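You operate a simulated robot arm through the tools that you are given. There is no shell and no other tool.

The job below is to be done with a simulated robot arm. You get a single attempt, and the scene is never put back.

TASK
Brush the brown potato clean and store it in the potato drawer.
Fine: put the black brush back, shut the potato drawer and slide the grey plate to its white mark for air. Set down upright: black brush. What is to be rubbed or washed off counts as gone when no trace of it is left.

Only the result counts: the job must be done as asked and must still hold three seconds after the hand-in. Knocking over, shifting, dropping, spilling or breaking anything else fails it.

THE ROBOT
A 6-joint arm with a two-finger parallel gripper, fixed in place. Base frame: the origin is at the foot of the arm, x ahead of it, y to its left, z up. Lengths are in mm, angles in rad, forces in N, time in s.
Its first joint turns from -2.897 to 2.897 rad. Payload 3.91 kg.
The tool frame sits at the grasp point between the pads (the TCP): z along the fingers, y along the line on which they close. The tips reach 30 mm beyond it. Largest opening 110 mm; finger width 20, thickness 10; the body of the gripper, 48 by 112 mm, starts 55 mm behind the TCP.
Orientation is told as [roll, pitch, yaw] about the base's x, y, z axes, in that order, counted from this pose: with the fingers straight down and closing along the base's y, the tool's x points along the base's -x, its y along +y and its z along -z.

THE INTERFACE
- The arm moves only by the tool play_rows. Its arguments are lists of equal length, an entry for each row: "grip": the closure, from 0 (fully open) to 1 (shut); "translation": the shift along the tool's x, y, z in units of 25 mm (1.0 is 25 mm), a list of three; "delta_rot": the turn, a rotation vector about the tool's x, y, z in units of 6 degrees (1.0 is 6 degrees), a list of three. In form: {"grip": [grip, ...], "translation": [[dx, dy, dz], ...], "delta_rot": [[ax, ay, az], ...]}. A call has 1 to 20 rows; each row shifts and turns the commanded pose from where the row before left it, along the tool's axes as they then stand. A call with a number of a shift or a turn outside -1 to 1 is refused whole. Each row takes 0.2 s and may step no farther than 50 mm and 0.15 rad from the row before; otherwise, or with a gripper value out of range, the whole call is refused. Where a pose cannot be reached the arm comes as near as it can. A force on the tool above 40 N (or 10 N above the force at the start of the call, whichever is more), or a blocked arm, ends the call early, and 0.2 s more pass. The fingers move at their own pace (about 108 mm/s each) and stop on an object; they squeeze with about 45 N. The grip force told is the motor's: it shows also when the fingers shut on nothing. Time passes only in rows, and 0.2 s behind the last, so rows that do not move let the fingers close. The reply holds the time, the measured pose of the TCP, the force on the tool along the base axes, the opening and the grip force, in the units named above and with some noise, with the torque about the TCP (base axes, N m) and any sound that the robot's microphone picked up.
- Cameras (640 x 400 px; columns grow to the right, rows downward): "scene" is fixed at [50.3, 648.7, 1590]; the picture's right is [-0.60, -0.80, 0.00], its down [-0.46, 0.34, -0.82] and it looks along [0.66, -0.49, -0.58] (base axes); focal length 320 px, centre (320, 200). "wrist" rides on the gripper at [72, 17, -103] in the tool frame; the picture's right is [-0.23, 0.97, 0.00], its down [-0.76, -0.18, -0.62] and it looks along [-0.61, -0.14, 0.78] (tool axes); focal length 222 px, centre (320, 200). There is no depth. A picture from a camera that has moved, and an enlarged one, comes with that camera's place and axes in the base frame and with its lens.
- snapshot(camera): a new picture of that camera. It takes no simulated time.
- close_up(camera, box): a new picture of the part [left, top, right, bottom] of that camera's present view, enlarged. It takes no simulated time.
- finish_job(): hands the job in; it is judged then, once.

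Places have to be worked out from the pictures, the camera data and where the tool is seen. Open the gripper and draw the arm clear of the work before you hand the job in, unless the task says otherwise.

The tools are called after "Emit:" as name(argument=value, ...) on one line, values as JSON. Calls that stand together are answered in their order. play_rows: Moves the arm, as the interface text tells. Its arguments: {"type":"object","properties":{"grip":{"type":"array"},"translation":{"type":"array"},"delta_rot":{"type":"array"}},"required":["grip","translation","delta_rot"]} The other tools are called the same way: snapshot (camera) takes a picture; close_up (camera, box) takes an enlarged picture of a part of a camera's view; finish_job () hands the job in.

At the start:

```text
clock: 0.0
tool_pos: [597.2, 63.9, 1242.6]
ee_rot: [0.0, -0.001, -0.001]
force: [0.8, -0.2, 0.4]
moment: [0.01, -0.01, 0.0]
opening: 109.8
grasp_force: 0.0
```

scene: 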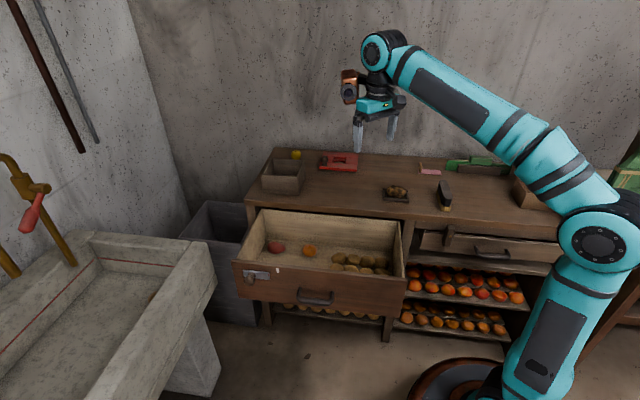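
wrist: 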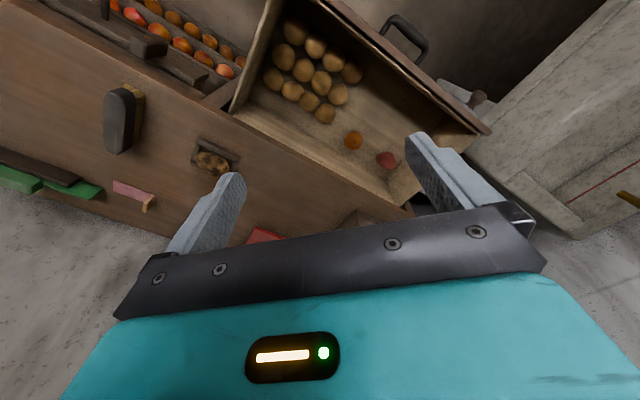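

I start by looking at the workbench in detail: the open drawer, the potato tray, the brush and the plates seem visible.

Emit:
close_up(camera="scene", box=[340, 140, 560, 277])

Emit:
close_up(camera="scene", box=[220, 140, 420, 320])

Emit:
close_up(camera="scene", box=[360, 165, 460, 227])

Emit:
close_up(camera="wrist", box=[80, 50, 280, 220])

```text
2.91 times, centred on (450, 208) of scene
camera zoom: at [50.3, 648.7, 1590.0], right [-0.6, -0.8, 0.0], down [-0.46, 0.34, -0.82], along [0.66, -0.49, -0.58], focal length 932 px, centre (-58, 175)
```

zoom: 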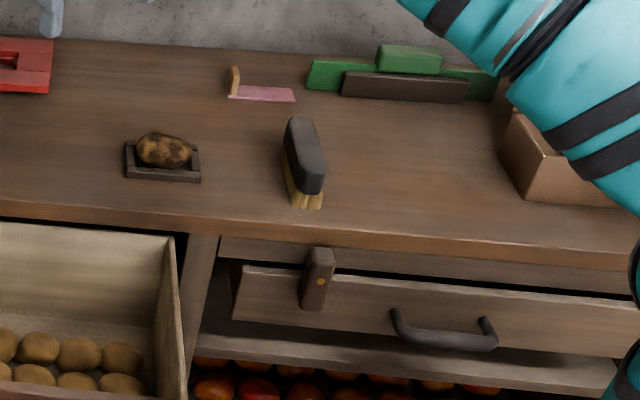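

```text
2.22 times, centred on (320, 230) of scene
camera zoom: at [50.3, 648.7, 1590.0], right [-0.6, -0.8, 0.0], down [-0.46, 0.34, -0.82], along [0.66, -0.49, -0.58], focal length 712 px, centre (320, 133)
```

zoom: 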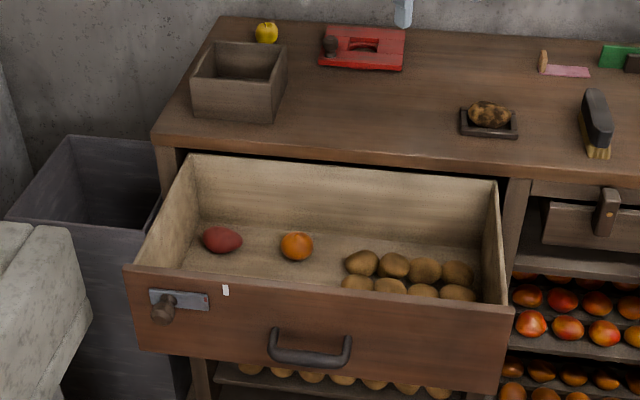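

```text
6.40 times, centred on (410, 196) of scene
camera zoom: at [50.3, 648.7, 1590.0], right [-0.6, -0.8, 0.0], down [-0.46, 0.34, -0.82], along [0.66, -0.49, -0.58], focal length 2051 px, centre (-256, 226)
```

zoom: 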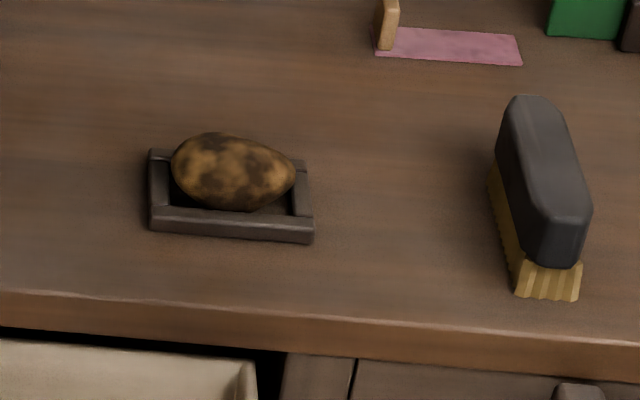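

```text
2.35 times, centred on (180, 135) of wrist
camera zoom: at [524.4, 79.8, 1347.2], right [0.23, 0.97, 0.0], down [0.76, -0.18, 0.62], along [0.61, -0.14, -0.78], focal length 523 px, centre (649, 353)
```

zoom: 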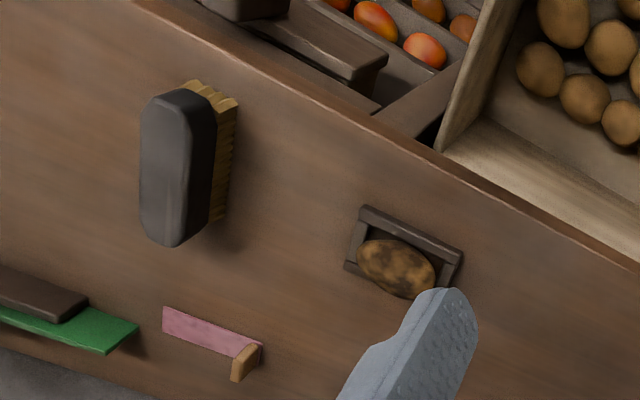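

The table looks turned about 45° to the base frame, its front facing the robot, with the tray at about (690, -190, 870). I zoom in on the grey plate with its white mark, the drawer interior and the brush.

Emit:
close_up(camera="scene", box=[228, 250, 348, 325])

Emit:
close_up(camera="scene", box=[240, 205, 410, 311])

Emit:
close_up(camera="scene", box=[400, 170, 500, 232])

Emit:
close_up(camera="wrist", box=[230, 0, 550, 200])

```text
5.33 times, centred on (288, 288) of scene
camera zoom: at [50.3, 648.7, 1590.0], right [-0.6, -0.8, 0.0], down [-0.46, 0.34, -0.82], along [0.66, -0.49, -0.58], focal length 1709 px, centre (491, -267)
```

zoom: 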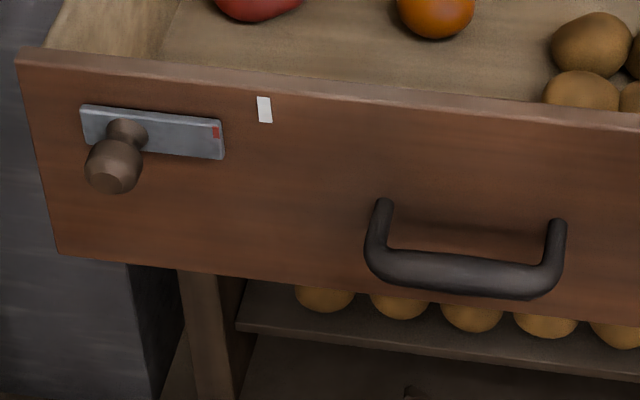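

```text
3.76 times, centred on (325, 258) of scene
camera zoom: at [50.3, 648.7, 1590.0], right [-0.6, -0.8, 0.0], down [-0.46, 0.34, -0.82], along [0.66, -0.49, -0.58], focal length 1206 px, centre (301, -18)
```

zoom: 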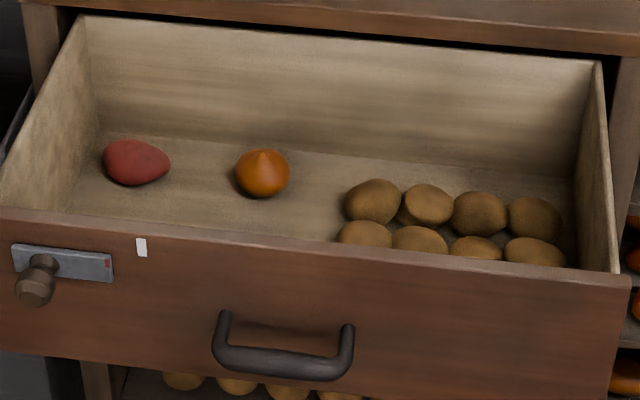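

```text
6.40 times, centred on (450, 201) of scene
camera zoom: at [50.3, 648.7, 1590.0], right [-0.6, -0.8, 0.0], down [-0.46, 0.34, -0.82], along [0.66, -0.49, -0.58], focal length 2051 px, centre (-512, 194)
```

zoom: 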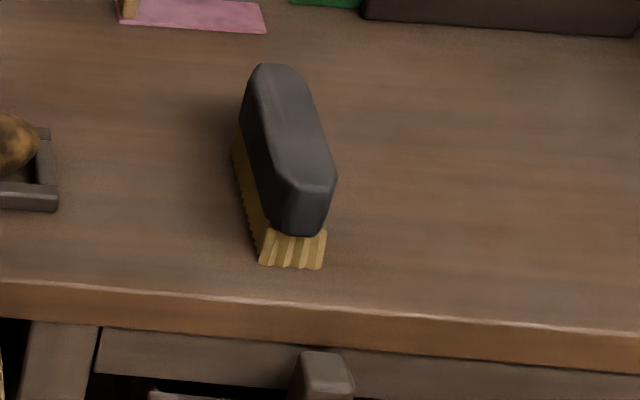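

```text
2.00 times, centred on (390, 100) of wrist
camera zoom: at [524.4, 79.8, 1347.2], right [0.23, 0.97, 0.0], down [0.76, -0.18, 0.62], along [0.61, -0.14, -0.78], focal length 444 px, centre (180, 400)
```

zoom: 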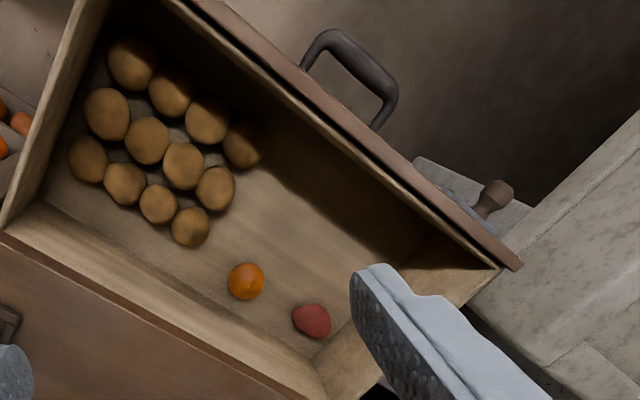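

The white mark is to the right of the plate's red tick, about 35 mm away; the drawer front runs along about 45°. I first turn the tool about 45° so that it lines up with the table, then check the pose.

Emit:
play_rows(grip=[0, 0, 0, 0, 0, 0, 0, 0], translation=[[0, 0, 0], [0, 0, 0], [0, 0, 0], [0, 0, 0], [0, 0, 0], [0, 0, 0], [0, 0, 0], [0, 0, 0]], delta_rot=[[0, 0, 1], [0, 0, 1], [0, 0, 1], [0, 0, 1], [0, 0, 1], [0, 0, 1], [0, 0, 1], [0, 0, 0.5]])

Emit:
snapshot(camera="wrist")

```text
clock: 1.8
tool_pos: [596.6, 62.5, 1243.1]
ee_rot: [0.0, 0.0, -0.788]
force: [0.3, 0.4, -0.6]
moment: [0.0, -0.01, 0.0]
opening: 110.1
grasp_force: 0.1
```

```text
taken
camera wrist: at [557.5, 126.2, 1347.1], right [0.85, 0.53, 0.0], down [0.41, -0.66, 0.62], along [0.33, -0.53, -0.78], focal length 222 px, centre (320, 200)
```

wrist: 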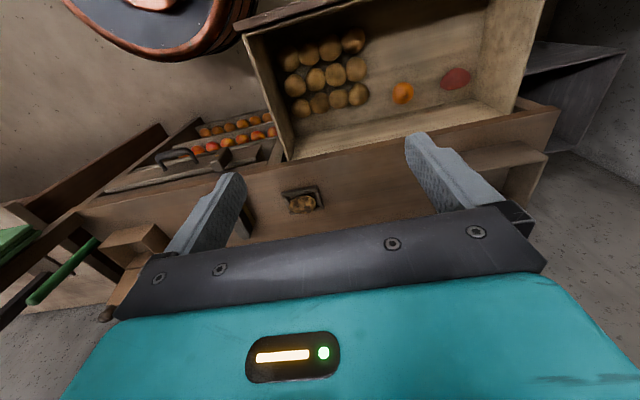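

The tool is lined up with the table now (tool y along the table edge, tool x toward the robot). I move to about 200 mm above the potato tray to see it and the brush closely.

Emit:
play_rows(grip=[0, 0, 0, 0, 0, 0, 0, 0, 0, 0], translation=[[-1, -0.45, 0.6], [-1, -0.45, 0.6], [-1, -0.45, 0.6], [-1, -0.45, 0.6], [-1, -0.45, 0.6], [-1, -0.45, 0.6], [-1, -0.45, 0.6], [-1, -0.45, 0.6], [-1, -0.45, 0.6], [-0.5, -0.45, 0.6]], delta_rot=[[0, 0, 0], [0, 0, 0], [0, 0, 0], [0, 0, 0], [0, 0, 0], [0, 0, 0], [0, 0, 0], [0, 0, 0], [0, 0, 0], [0, 0, 0]])

Emit:
snapshot(camera="wrist")

Emit:
snapshot(camera="scene")

```text
clock: 4.0
tool_pos: [687.9, -186.0, 1091.9]
ee_rot: [-0.001, 0.0, -0.785]
force: [0.3, -0.2, -0.1]
moment: [0.01, -0.04, -0.03]
opening: 110.0
grasp_force: 0.1
```

```text
taken
camera wrist: at [647.4, -122.8, 1196.0], right [0.85, 0.53, 0.0], down [0.41, -0.66, 0.62], along [0.33, -0.53, -0.78], focal length 222 px, centre (320, 200)
```

wrist: 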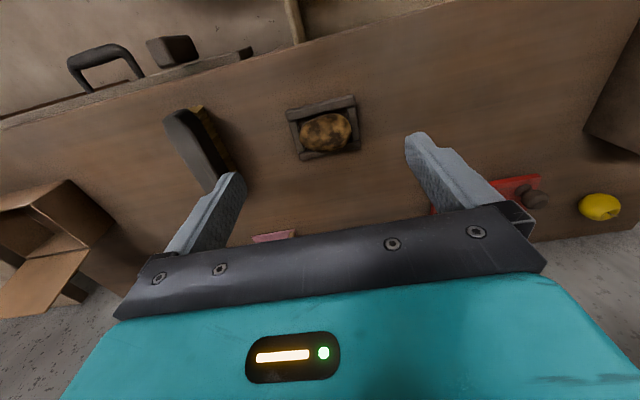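

```text
taken
```

scene: 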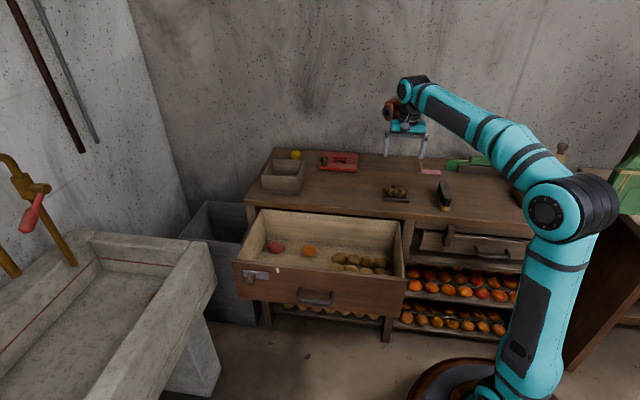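

Now I zoom in on the potato and brush from this nearer viewpoint.

Emit:
close_up(camera="wrist", box=[260, 75, 380, 175])

Emit:
close_up(camera="wrist", box=[140, 80, 300, 200])

Emit:
close_up(camera="scene", box=[376, 175, 416, 210])

```text
4.00 times, centred on (320, 125) of wrist
camera zoom: at [647.4, -122.8, 1196.0], right [0.85, 0.53, 0.0], down [0.41, -0.66, 0.62], along [0.33, -0.53, -0.78], focal length 888 px, centre (320, 500)
```

zoom: 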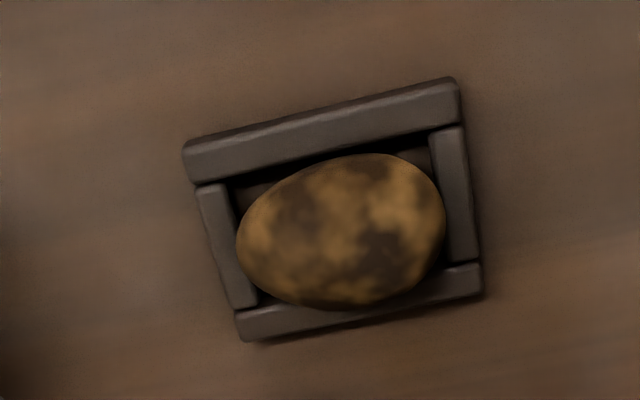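

```text
3.33 times, centred on (220, 140) of wrist
camera zoom: at [647.4, -122.8, 1196.0], right [0.85, 0.53, 0.0], down [0.41, -0.66, 0.62], along [0.33, -0.53, -0.78], focal length 740 px, centre (653, 400)
```

zoom: 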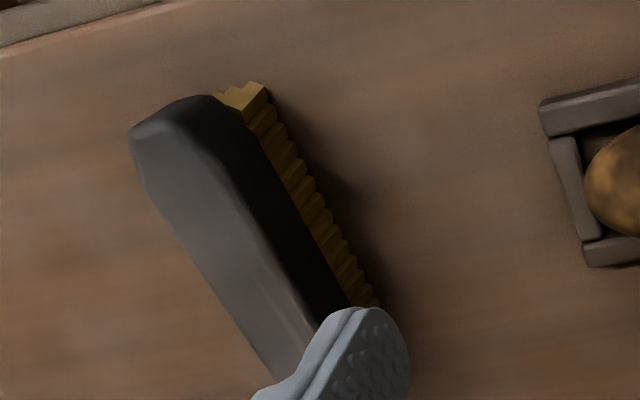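

```text
11.43 times, centred on (396, 192) of scene
camera zoom: at [50.3, 648.7, 1590.0], right [-0.6, -0.8, 0.0], down [-0.46, 0.34, -0.82], along [0.66, -0.49, -0.58], focal length 3662 px, centre (-549, 286)
```

zoom: 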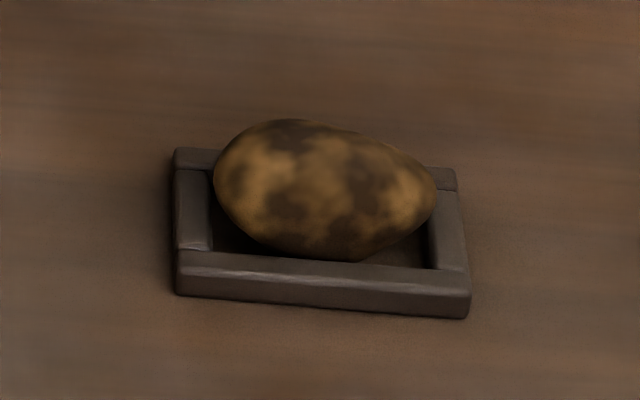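

The potato sits centred in its tray at about (719, -226), tray top near z 870, table top near 857. I now shift over to the brush (about (587, -346)) to measure it.

Emit:
play_rows(grip=[0, 0, 0, 0, 0, 0, 0, 0], translation=[[-0.1, -0.95, 0.25], [-0.1, -0.95, 0.25], [-0.1, -0.95, 0.25], [-0.1, -0.95, 0.25], [-0.1, -0.95, 0.25], [-0.1, -0.95, 0.25], [-0.1, -0.95, 0.25], [-0.1, -0.75, 0.25]], delta_rot=[[0, 0, 0], [0, 0, 0], [0, 0, 0], [0, 0, 0], [0, 0, 0], [0, 0, 0], [0, 0, 0], [0, 0, 0]])

Emit:
snapshot(camera="wrist")

Emit:
close_up(camera="wrist", box=[220, 50, 420, 210])

Emit:
close_up(camera="scene", box=[415, 165, 475, 225])

```text
clock: 5.8
tool_pos: [567.1, -329.7, 1043.0]
ee_rot: [0.001, -0.001, -0.785]
force: [0.3, 0.9, 0.7]
moment: [0.01, 0.03, -0.01]
opening: 110.0
grasp_force: 0.0
```

```text
taken
camera wrist: at [527.6, -266.9, 1147.8], right [0.85, 0.53, 0.0], down [0.41, -0.66, 0.62], along [0.33, -0.53, -0.78], focal length 222 px, centre (320, 200)
```

wrist: 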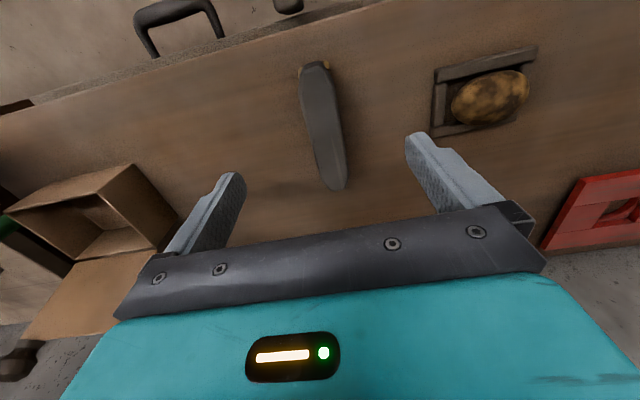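

```text
2.50 times, centred on (320, 130) of wrist
camera zoom: at [527.6, -266.9, 1147.8], right [0.85, 0.53, 0.0], down [0.41, -0.66, 0.62], along [0.33, -0.53, -0.78], focal length 555 px, centre (320, 375)
```

zoom: 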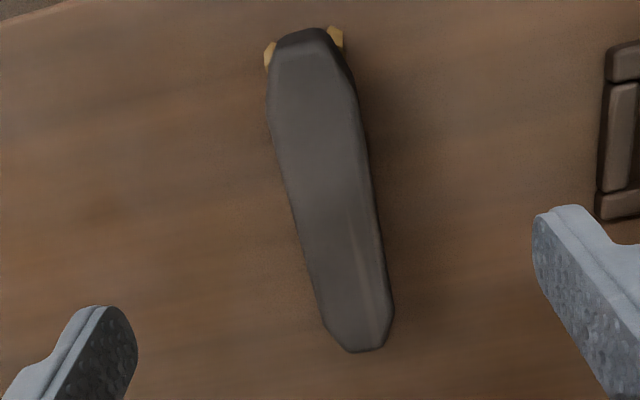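

```text
6.67 times, centred on (445, 195) of scene
camera zoom: at [50.3, 648.7, 1590.0], right [-0.6, -0.8, 0.0], down [-0.46, 0.34, -0.82], along [0.66, -0.49, -0.58], focal length 2136 px, centre (-513, 233)
```

zoom: 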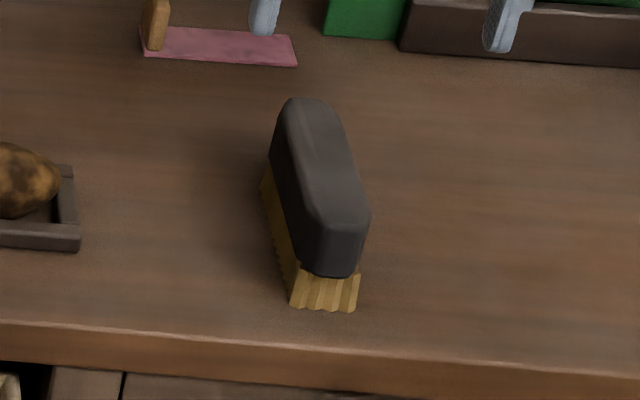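

The brush stands on its bristles, centre about (583, -347), top about z 922, turned 2° off the table's axis. I line up above it and come down partway to check.

Emit:
play_rows(grip=[0, 0, 0, 0], translation=[[0, 0, 0.3], [-0.5, 0, 0.6], [-0.45, 0, 0.6], [0, 0, 0.6]], delta_rot=[[0, 0, 0.39], [0, 0, 0], [0, 0, 0], [0, 0, 0]])

Emit:
snapshot(camera="wrist")

Emit:
close_up(camera="scene", box=[395, 135, 495, 225])

```text
clock: 6.8
tool_pos: [585.9, -345.5, 989.2]
ee_rot: [-0.001, 0.0, -0.826]
force: [0.0, 0.6, -0.6]
moment: [0.0, -0.01, 0.03]
opening: 110.1
grasp_force: 0.1
```

```text
taken
camera wrist: at [548.6, -281.4, 1094.1], right [0.87, 0.49, 0.0], down [0.39, -0.68, 0.62], along [0.31, -0.54, -0.78], focal length 222 px, centre (320, 200)
```

wrist: 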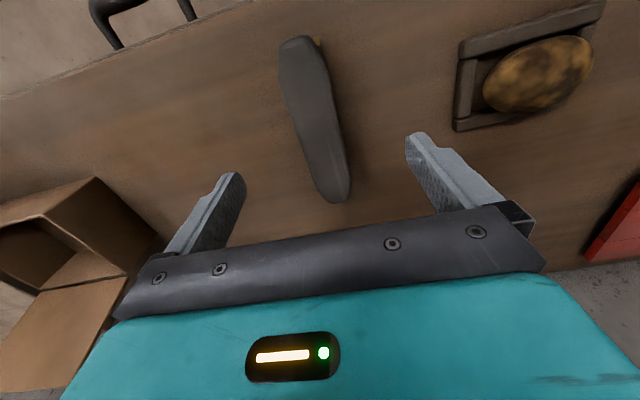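

```text
4.44 times, centred on (445, 180) of scene
camera zoom: at [50.3, 648.7, 1590.0], right [-0.6, -0.8, 0.0], down [-0.46, 0.34, -0.82], along [0.66, -0.49, -0.58], focal length 1424 px, centre (-236, 289)
```

zoom: 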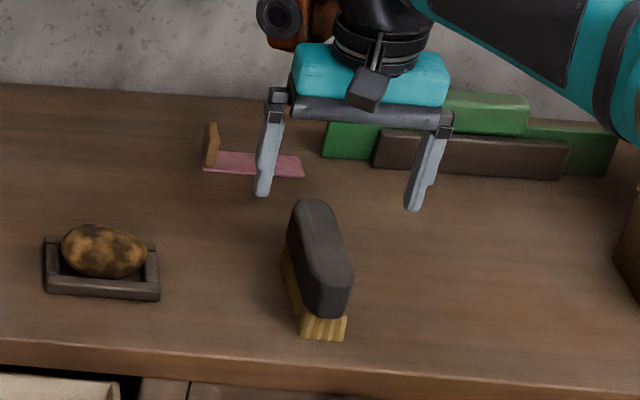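

TCP lines up with the brush centre. I descend to z≈908 and close the gripper on the black body.

Emit:
play_rows(grip=[0, 0, 0, 0, 0, 0.5, 0.8, 1, 1, 1], translation=[[0, 0, 0.8], [0, 0, 0.8], [0, 0, 0.8], [0, 0, 0.8], [0, 0, 0], [0, 0, 0], [0, 0, 0], [0, 0, 0], [0, 0, 0], [0, 0, 0]], delta_rot=[[0, 0, 0], [0, 0, 0], [0, 0, 0], [0, 0, 0], [0, 0, 0], [0, 0, 0], [0, 0, 0], [0, 0, 0], [0, 0, 0], [0, 0, 0]])

Emit:
snapshot(camera="wrist")

Emit:
close_up(camera="scene", box=[395, 135, 495, 225])

```text
clock: 9.0
tool_pos: [584.1, -346.8, 910.7]
ee_rot: [0.001, 0.001, -0.828]
force: [1.2, 0.7, 0.4]
moment: [-0.09, -0.16, 0.07]
opening: 35.4
grasp_force: 44.9
```

```text
taken
camera wrist: at [547.7, -282.0, 1014.8], right [0.87, 0.49, 0.0], down [0.39, -0.68, 0.62], along [0.31, -0.54, -0.78], focal length 222 px, centre (320, 200)
```

wrist: 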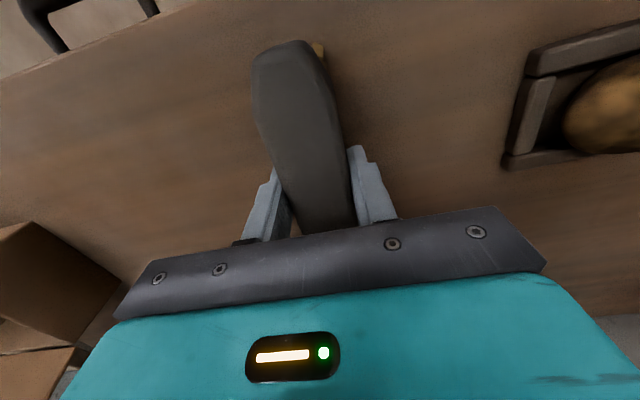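

```text
4.44 times, centred on (445, 180) of scene
camera zoom: at [50.3, 648.7, 1590.0], right [-0.6, -0.8, 0.0], down [-0.46, 0.34, -0.82], along [0.66, -0.49, -0.58], focal length 1424 px, centre (-236, 289)
```

zoom: 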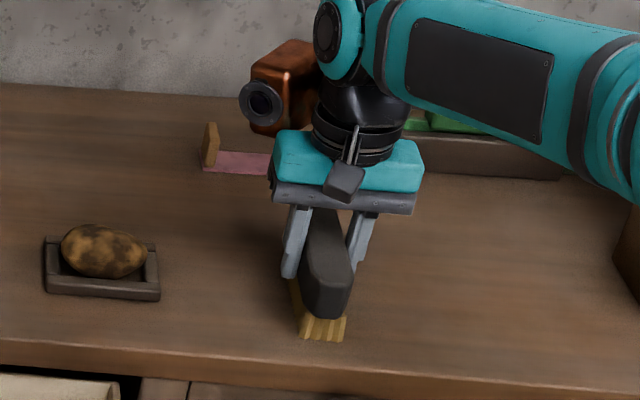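

The brush is gripped (35 mm wide; original pose (584.1, -346.8, 910.7), yaw -0.827). I lift it and carry it over the potato at a safe height.

Emit:
play_rows(grip=[1, 1, 1, 1, 1, 1, 1, 1, 1, 1, 1, 1], translation=[[0, 0, -0.5], [0, 0, -1], [0, 0, -1], [0, 0, -1], [0, 1, -0.5], [0, 1, 0], [0, 1, 0], [-0.1, 1, 0], [0, 1, 0], [0, 1, 0], [0, 1, 0], [0, 0.25, 0]], delta_rot=[[0, 0, 0], [0, 0, 0], [0, 0, 0], [0, 0, 0], [0, 0, 0], [0, 0, 0], [0, 0, 0], [0, 0, 0], [0, 0, 0], [0, 0, 0], [0, 0, 0], [0, 0, 0]])

Emit:
snapshot(camera="wrist")

Emit:
close_up(camera="scene", box=[345, 125, 465, 215])

```text
clock: 11.6
tool_pos: [720.0, -226.9, 1011.0]
ee_rot: [0.0, 0.0, -0.827]
force: [-0.4, 1.0, 0.5]
moment: [-0.01, -0.02, 0.01]
opening: 0.0
grasp_force: 38.1
```

```text
taken
camera wrist: at [683.5, -162.0, 1116.5], right [0.87, 0.49, 0.0], down [0.39, -0.68, 0.62], along [0.31, -0.54, -0.78], focal length 222 px, centre (320, 200)
```

wrist: 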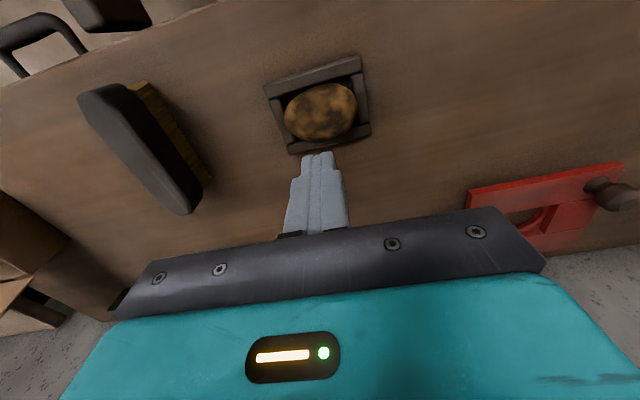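

```text
4.44 times, centred on (405, 170) of scene
camera zoom: at [50.3, 648.7, 1590.0], right [-0.6, -0.8, 0.0], down [-0.46, 0.34, -0.82], along [0.66, -0.49, -0.58], focal length 1424 px, centre (-58, 333)
```

zoom: 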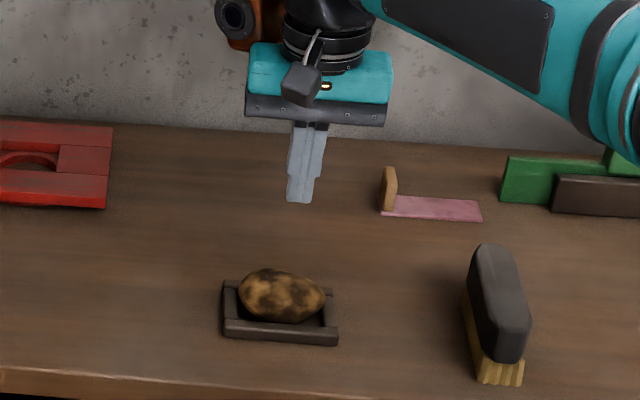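

The gripper reads 0 opening: the brush slipped out and still stands at its place. I look closely at its shape to find out why before I retry.

Emit:
close_up(camera="scene", box=[428, 175, 464, 217])

Emit:
close_up(camera="wrist", box=[60, 60, 240, 230])

Emit:
close_up(camera="wrist", box=[250, 45, 390, 160])

```text
9.52 times, centred on (446, 196) of scene
camera zoom: at [50.3, 648.7, 1590.0], right [-0.6, -0.8, 0.0], down [-0.46, 0.34, -0.82], along [0.66, -0.49, -0.58], focal length 3052 px, centre (-880, 238)
```

zoom: 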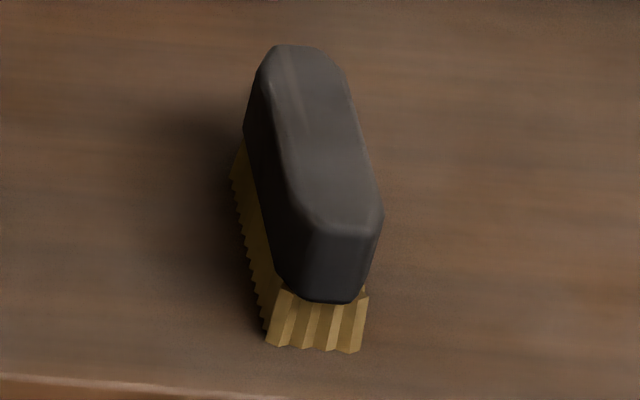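

```text
2.35 times, centred on (150, 145) of wrist
camera zoom: at [683.5, -162.0, 1116.5], right [0.87, 0.49, 0.0], down [0.39, -0.68, 0.62], along [0.31, -0.54, -0.78], focal length 523 px, centre (720, 329)
```

zoom: 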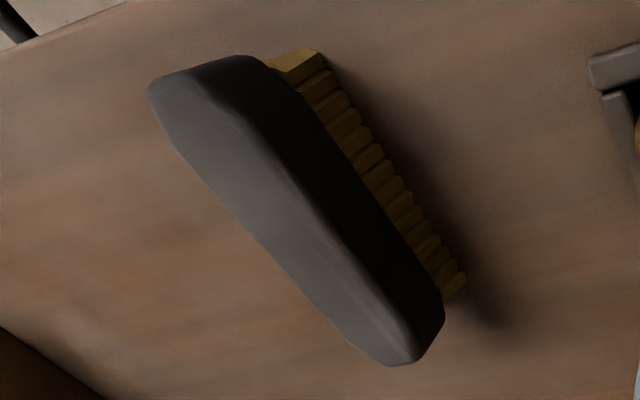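

```text
3.48 times, centred on (320, 102) of wrist
camera zoom: at [683.5, -162.0, 1116.5], right [0.87, 0.49, 0.0], down [0.39, -0.68, 0.62], along [0.31, -0.54, -0.78], focal length 773 px, centre (320, 539)
```

zoom: 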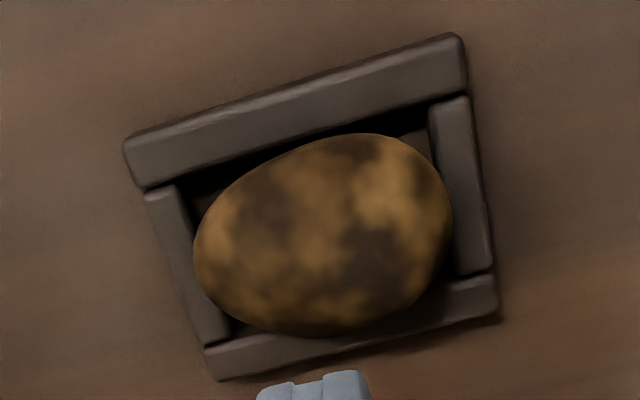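

The brush is unmoved. I go back over it with the gripper open, to regrip a little lower and lift in tiny steps while watching opening and force.

Emit:
play_rows(grip=[0, 0, 0, 0, 0, 0, 0, 0, 0, 0], translation=[[0, 0, 0], [0, -1, 0], [0, -1, 0], [0, -1, 0], [0.1, -1, 0], [0, -1, 0], [0, -1, 0], [0, -1, 0], [0, -0.25, 0], [0, 0, 0.8]], delta_rot=[[0, 0, 0], [0, 0, 0], [0, 0, 0], [0, 0, 0], [0, 0, 0], [0, 0, 0], [0, 0, 0], [0, 0, 0], [0, 0, 0], [0, 0, 0]])

Emit:
close_up(camera="wrist", box=[220, 20, 440, 210])

```text
clock: 13.8
tool_pos: [585.3, -347.7, 990.6]
ee_rot: [0.001, -0.001, -0.826]
force: [1.2, -0.7, 0.8]
moment: [0.01, -0.01, 0.01]
opening: 110.1
grasp_force: 0.1
```

```text
2.11 times, centred on (330, 115) of wrist
camera zoom: at [548.3, -283.3, 1094.8], right [0.87, 0.49, 0.0], down [0.39, -0.68, 0.62], along [0.31, -0.54, -0.78], focal length 468 px, centre (299, 379)
```

zoom: 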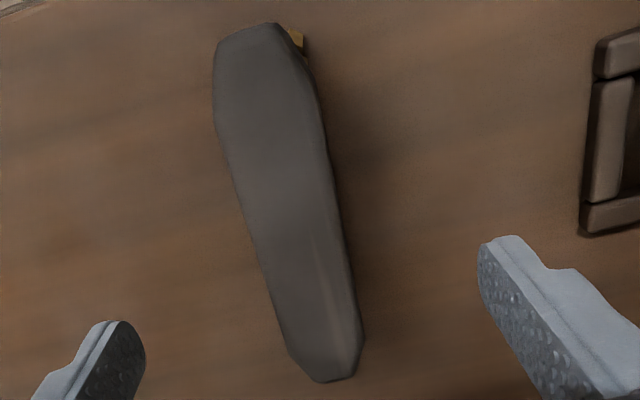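

The brush is unmoved. I descend to about z 903, close, and then check before any lift.

Emit:
play_rows(grip=[0, 0, 0, 0, 0, 0.5, 0.8, 1, 1, 1], translation=[[0, 0, 0.9], [0, 0, 0.9], [0, 0, 0.9], [0, 0, 0.8], [0, 0, 0], [0, 0, 0], [0, 0, 0], [0, 0, 0], [0, 0, 0], [0, 0, 0]], delta_rot=[[0, 0, 0], [0, 0, 0], [0, 0, 0], [0, 0, 0], [0, 0, 0], [0, 0, 0], [0, 0, 0], [0, 0, 0], [0, 0, 0], [0, 0, 0]])

Emit:
play_rows(grip=[1, 1, 1], translation=[[0, 0, -0.1], [0, 0, -0.1], [0, 0, -0.1]], delta_rot=[[0, 0, 0], [0, 0, 0], [0, 0, 0]])

Emit:
close_up(camera="scene", box=[425, 165, 467, 217])

Emit:
close_up(camera="wrist", box=[220, 20, 440, 260])

```text
clock: 16.0
tool_pos: [583.8, -346.3, 904.0]
ee_rot: [0.001, -0.001, -0.826]
force: [0.5, 0.2, 1.7]
moment: [-0.02, -0.11, 0.09]
opening: 35.6
grasp_force: 45.3
```

```text
clock: 16.8
tool_pos: [585.1, -346.6, 910.8]
ee_rot: [0.001, 0.001, -0.828]
force: [-1.1, -0.6, -1.9]
moment: [0.03, -0.01, 0.03]
opening: 35.9
grasp_force: 45.3
```

```text
7.69 times, centred on (446, 191) of scene
camera zoom: at [50.3, 648.7, 1590.0], right [-0.6, -0.8, 0.0], down [-0.46, 0.34, -0.82], along [0.66, -0.49, -0.58], focal length 2465 px, centre (-649, 269)
```

zoom: 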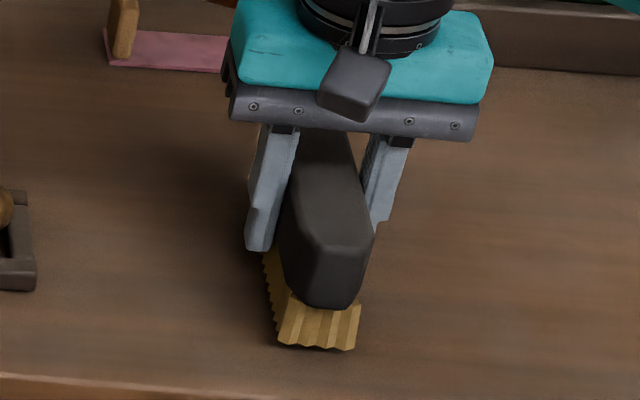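

```text
1.67 times, centred on (330, 140) of wrist
camera zoom: at [547.4, -281.8, 1014.9], right [0.87, 0.49, 0.0], down [0.39, -0.68, 0.62], along [0.31, -0.54, -0.78], focal length 370 px, centre (303, 300)
```

zoom: 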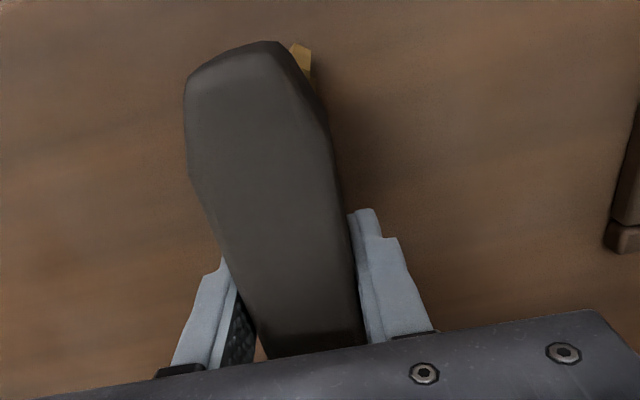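

This time the brush rose about 7 mm with the gripper (opening still 35.9, bristles off the table). I keep lifting gently.

Emit:
play_rows(grip=[1, 1, 1, 1, 1, 1, 1, 1], translation=[[0, 0, -0.2], [0, 0, -0.3], [0, 0, -0.3], [0, 0, -0.3], [0, 0, -0.3], [0, 0, -0.3], [0, 0, -0.3], [0, 0, -0.2]], delta_rot=[[0, 0, 0], [0, 0, 0], [0, 0, 0], [0, 0, 0], [0, 0, 0], [0, 0, 0], [0, 0, 0], [0, 0, 0]])

Emit:
close_up(camera="scene", box=[405, 145, 475, 217])

Emit:
snapshot(camera="wrist")

```text
clock: 18.6
tool_pos: [585.9, -347.5, 965.4]
ee_rot: [0.002, -0.001, -0.828]
force: [-0.2, 0.6, -0.8]
moment: [-0.03, 0.01, 0.02]
opening: 35.6
grasp_force: 45.1
```

```text
5.56 times, centred on (440, 181) of scene
camera zoom: at [50.3, 648.7, 1590.0], right [-0.6, -0.8, 0.0], down [-0.46, 0.34, -0.82], along [0.66, -0.49, -0.58], focal length 1780 px, centre (-347, 306)
```

zoom: 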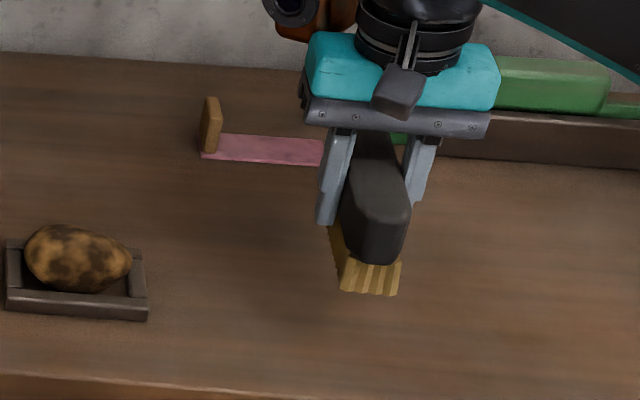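

```text
taken
camera wrist: at [548.5, -282.3, 1070.0], right [0.87, 0.49, 0.0], down [0.39, -0.68, 0.62], along [0.31, -0.54, -0.78], focal length 222 px, centre (320, 200)
```

wrist: 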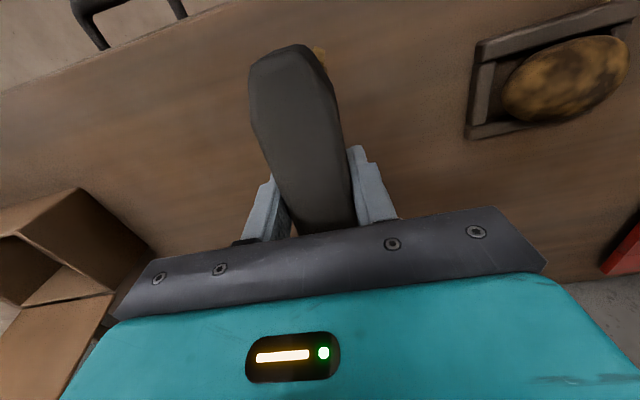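

The brush is held firmly. I raise it a bit more and carry it over the potato at moderate speed.

Emit:
play_rows(grip=[1, 1, 1, 1, 1, 1, 1, 1, 1, 1, 1, 1, 1, 1, 1], translation=[[0, 0.2, -0.4], [0, 0.5, -0.4], [0, 0.55, -0.4], [0, 0.55, -0.3], [0, 0.55, 0], [0, 0.55, 0], [0, 0.55, 0], [0, 0.55, 0], [0, 0.55, 0], [0, 0.55, 0], [0, 0.55, 0], [0, 0.55, 0], [0, 0.55, 0], [0, 0.4, 0], [0, 0.12, 0]], delta_rot=[[0, 0, 0], [0, 0, 0], [0, 0, 0], [0, 0, 0], [0, 0, 0], [0, 0, 0], [0, 0, 0], [0, 0, 0], [0, 0, 0], [0, 0, 0], [0, 0, 0], [0, 0, 0], [0, 0, 0], [0, 0, 0], [0, 0, 0]])

Emit:
close_up(camera="scene", box=[345, 125, 465, 215])

Emit:
snapshot(camera="wrist")

```text
clock: 21.8
tool_pos: [717.5, -222.6, 1002.1]
ee_rot: [0.001, -0.001, -0.826]
force: [-1.4, 0.5, -1.9]
moment: [-0.01, -0.01, -0.01]
opening: 35.5
grasp_force: 45.0
```

```text
4.44 times, centred on (405, 170) of scene
camera zoom: at [50.3, 648.7, 1590.0], right [-0.6, -0.8, 0.0], down [-0.46, 0.34, -0.82], along [0.66, -0.49, -0.58], focal length 1424 px, centre (-58, 333)
```

zoom: 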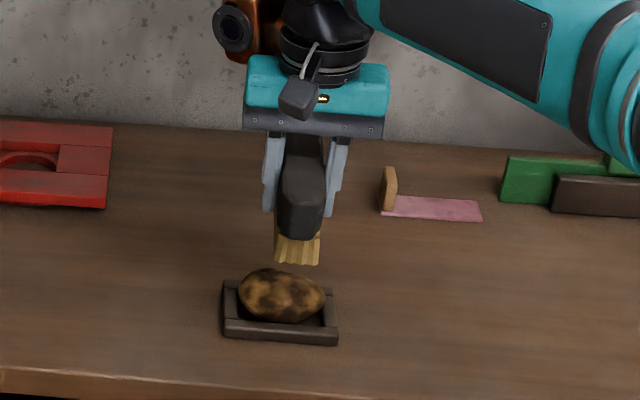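

```text
taken
camera wrist: at [681.8, -159.2, 1106.9], right [0.87, 0.49, 0.0], down [0.39, -0.68, 0.62], along [0.31, -0.54, -0.78], focal length 222 px, centre (320, 200)
```

wrist: 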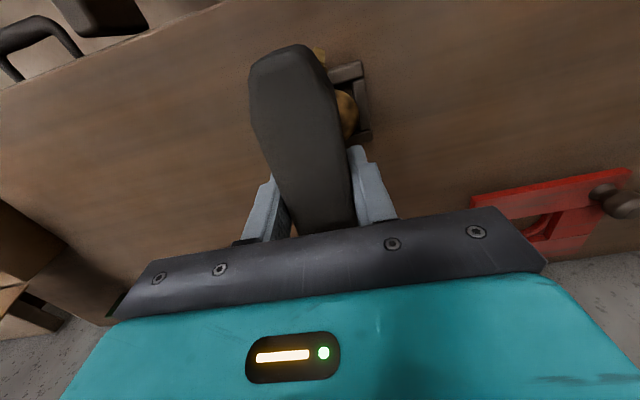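

The brush is right over the potato centre. I lower it gently until I feel contact (expected near z≈954).

Emit:
play_rows(grip=[1, 1, 1, 1, 1, 1], translation=[[0, 0, 0.4], [0, 0, 0.4], [0, 0, 0.4], [0, 0, 0.4], [0, 0, 0.15], [0, 0, 0.1]], delta_rot=[[0, 0, 0], [0, 0, 0], [0, 0, 0], [0, 0, 0], [0, 0, 0], [0, 0, 0]])

Emit:
close_up(camera="scene", box=[366, 150, 426, 210])

```text
clock: 23.2
tool_pos: [721.2, -224.5, 956.6]
ee_rot: [0.0, 0.0, -0.829]
force: [0.2, -0.1, -1.4]
moment: [-0.01, 0.0, 0.0]
opening: 35.5
grasp_force: 44.4
```

```text
6.67 times, centred on (396, 180) of scene
camera zoom: at [50.3, 648.7, 1590.0], right [-0.6, -0.8, 0.0], down [-0.46, 0.34, -0.82], along [0.66, -0.49, -0.58], focal length 2136 px, centre (-187, 333)
```

zoom: 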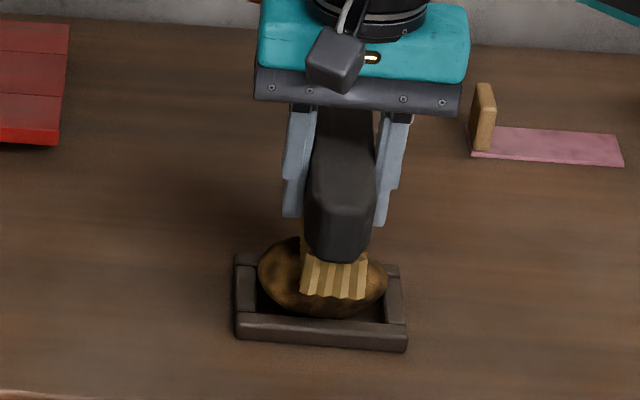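

No contact yet. I lower further in 2 mm steps.

Emit:
play_rows(grip=[1, 1, 1], translation=[[0, 0, 0.08], [0, 0, 0.08], [0, 0, 0.08]], delta_rot=[[0, 0, 0], [0, 0, 0], [0, 0, 0]])

Emit:
play_rows(grip=[1, 1], translation=[[0, 0, 0.08], [0, 0, 0]], delta_rot=[[0, 0, 0], [0, 0, 0]])

```text
clock: 24.0
tool_pos: [719.8, -223.6, 949.9]
ee_rot: [0.001, 0.001, -0.826]
force: [0.5, 0.7, -1.9]
moment: [0.0, 0.01, 0.01]
opening: 35.3
grasp_force: 44.7
```

```text
clock: 24.6
tool_pos: [717.7, -223.1, 949.6]
ee_rot: [0.004, -0.003, -0.826]
force: [1.1, -1.0, 19.0]
moment: [-0.08, -0.12, -0.01]
opening: 35.6
grasp_force: 45.3
```

Contact: 19 N at z≈949.5. I back off slightly and do a first pair of strokes along the brush, then look at the effect.

Emit:
play_rows(grip=[1, 1, 1, 1, 1, 1, 1, 1, 1], translation=[[0, 0, -0.02], [0.6, 0, 0], [0.6, 0, 0], [-0.6, 0, 0], [-0.6, 0, 0], [-0.6, 0, 0], [-0.6, 0, 0], [0.6, 0, 0], [0.6, 0, 0]], delta_rot=[[0, 0, 0], [0, 0, 0], [0, 0, 0], [0, 0, 0], [0, 0, 0], [0, 0, 0], [0, 0, 0], [0, 0, 0], [0, 0, 0]])

Emit:
close_up(camera="scene", box=[366, 150, 426, 210])

Emit:
close_up(camera="wrist", box=[230, 20, 410, 180])

```text
clock: 26.6
tool_pos: [719.8, -224.7, 949.6]
ee_rot: [-0.001, 0.0, -0.826]
force: [4.3, -4.1, 15.9]
moment: [-0.22, -0.21, -0.01]
opening: 35.7
grasp_force: 45.0
```

```text
6.67 times, centred on (396, 180) of scene
camera zoom: at [50.3, 648.7, 1590.0], right [-0.6, -0.8, 0.0], down [-0.46, 0.34, -0.82], along [0.66, -0.49, -0.58], focal length 2136 px, centre (-187, 333)
```

zoom: 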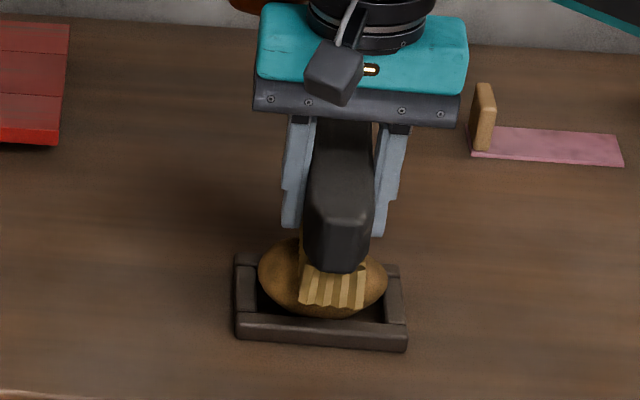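

```text
2.50 times, centred on (320, 100) of wrist
camera zoom: at [682.3, -160.3, 1053.7], right [0.87, 0.49, 0.0], down [0.38, -0.68, 0.62], along [0.31, -0.54, -0.78], focal length 555 px, centre (320, 450)
```

zoom: 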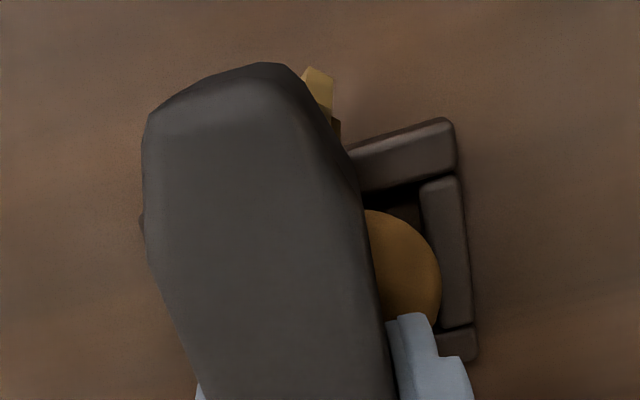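

The dirt is visibly fading over the whole potato. I continue with several more strokes at the same pressure.

Emit:
play_rows(grip=[1, 1, 1, 1, 1, 1, 1, 1, 1, 1, 1, 1, 1, 1, 1, 1], translation=[[0.6, 0, 0], [0.6, 0, 0], [-0.6, 0, 0], [-0.6, 0, 0], [-0.6, 0, 0], [-0.6, 0, 0], [0.6, 0, 0], [0.6, 0, 0], [0.6, 0, 0], [0.6, 0, 0], [-0.6, 0, 0], [-0.6, 0, 0], [-0.6, 0, 0], [-0.6, 0, 0], [0.6, 0, 0], [0.6, 0, 0]], delta_rot=[[0, 0, 0], [0, 0, 0], [0, 0, 0], [0, 0, 0], [0, 0, 0], [0, 0, 0], [0, 0, 0], [0, 0, 0], [0, 0, 0], [0, 0, 0], [0, 0, 0], [0, 0, 0], [0, 0, 0], [0, 0, 0], [0, 0, 0], [0, 0, 0]])

Emit:
close_up(camera="scene", box=[376, 170, 416, 210])

```text
clock: 30.0
tool_pos: [718.3, -223.4, 949.1]
ee_rot: [-0.001, -0.001, -0.826]
force: [1.2, -1.9, 5.4]
moment: [-0.1, -0.08, -0.02]
opening: 35.5
grasp_force: 45.4
```

```text
10.00 times, centred on (396, 190) of scene
camera zoom: at [50.3, 648.7, 1590.0], right [-0.6, -0.8, 0.0], down [-0.46, 0.34, -0.82], along [0.66, -0.49, -0.58], focal length 3204 px, centre (-440, 300)
```

zoom: 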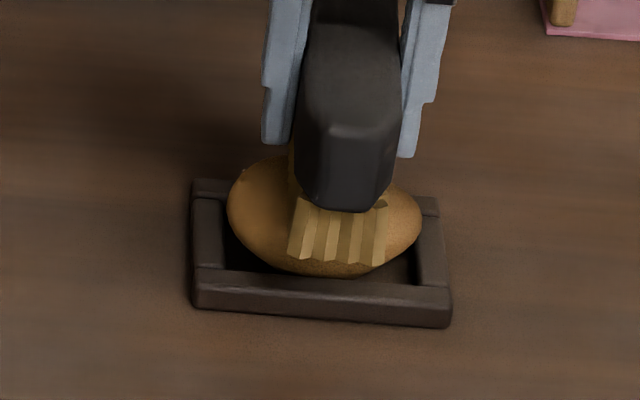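

The visible parts look clean. I lift the brush and shift it aside to inspect the potato.

Emit:
play_rows(grip=[1, 1, 1, 1, 1, 1, 1, 1, 1], translation=[[0, 0, -0.2], [0, 0, -0.4], [0, 0, -0.5], [0, 0, -0.5], [0, 0, -0.4], [0, -0.5, 0], [0, -0.6, 0], [0, -0.6, 0], [0, -0.5, 0]], delta_rot=[[0, 0, 0], [0, 0, 0], [0, 0, 0], [0, 0, 0], [0, 0, 0], [0, 0, 0], [0, 0, 0], [0, 0, 0], [0, 0, 0]])

Emit:
close_up(camera="scene", box=[376, 170, 416, 210])

Emit:
snapshot(camera="wrist")

Emit:
close_up(camera="scene", box=[360, 130, 460, 220])

```text
clock: 32.0
tool_pos: [678.0, -261.0, 999.5]
ee_rot: [0.001, -0.001, -0.826]
force: [1.0, 0.4, -1.7]
moment: [-0.02, 0.02, 0.04]
opening: 35.3
grasp_force: 45.2
```

```text
10.00 times, centred on (396, 190) of scene
camera zoom: at [50.3, 648.7, 1590.0], right [-0.6, -0.8, 0.0], down [-0.46, 0.34, -0.82], along [0.66, -0.49, -0.58], focal length 3204 px, centre (-440, 300)
```

zoom: 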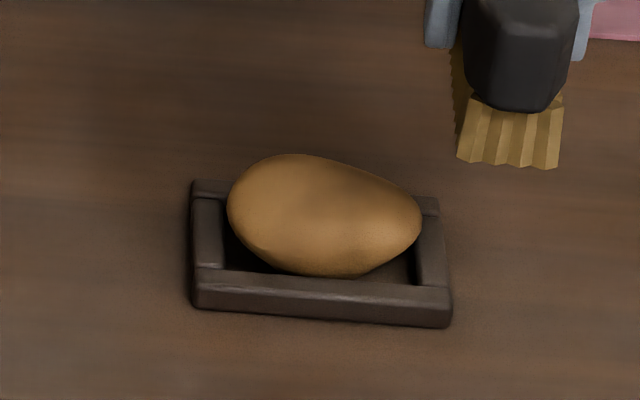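

```text
taken
camera wrist: at [641.5, -196.4, 1103.3], right [0.87, 0.49, 0.0], down [0.39, -0.68, 0.62], along [0.31, -0.54, -0.78], focal length 222 px, centre (320, 200)
```

wrist: 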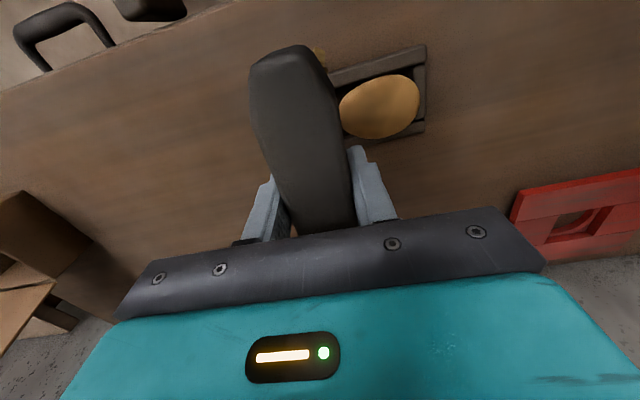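

```text
4.44 times, centred on (410, 175) of scene
camera zoom: at [50.3, 648.7, 1590.0], right [-0.6, -0.8, 0.0], down [-0.46, 0.34, -0.82], along [0.66, -0.49, -0.58], focal length 1424 px, centre (-80, 311)
```

zoom: 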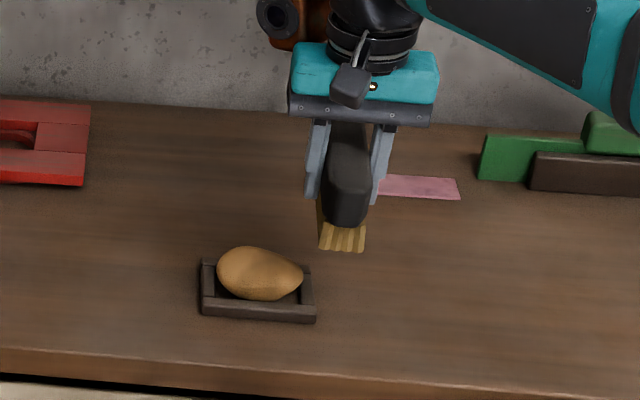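

The potato looks clean; I zoom both views to make sure no trace remains.

Emit:
close_up(camera="wrist", box=[325, 60, 435, 150])

Emit:
close_up(camera="scene", box=[386, 180, 406, 200])

```text
4.44 times, centred on (380, 105) of wrist
camera zoom: at [641.5, -196.4, 1103.3], right [0.87, 0.49, 0.0], down [0.39, -0.68, 0.62], along [0.31, -0.54, -0.78], focal length 987 px, centre (53, 622)
```

zoom: 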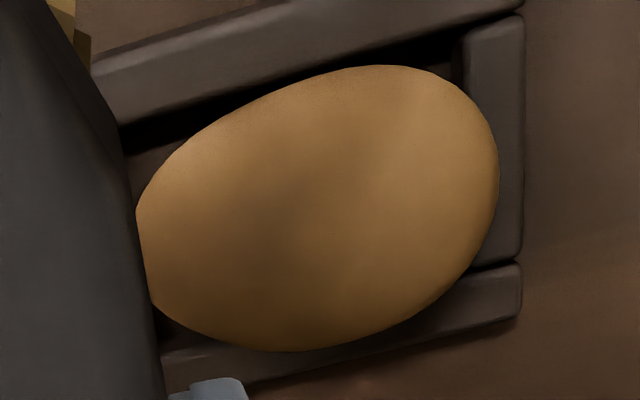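

```text
16.00 times, centred on (396, 190) of scene
camera zoom: at [50.3, 648.7, 1590.0], right [-0.6, -0.8, 0.0], down [-0.46, 0.34, -0.82], along [0.66, -0.49, -0.58], focal length 5127 px, centre (-896, 360)
```

zoom: 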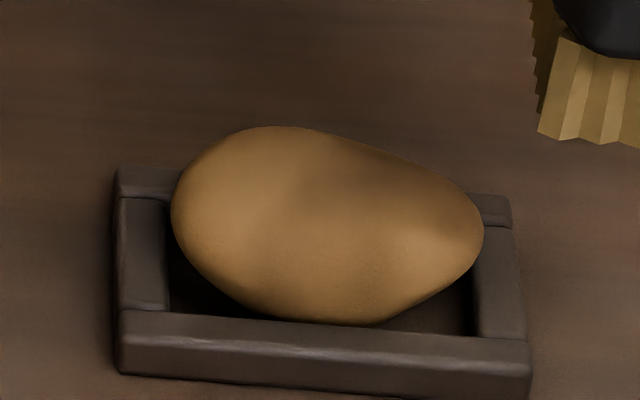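

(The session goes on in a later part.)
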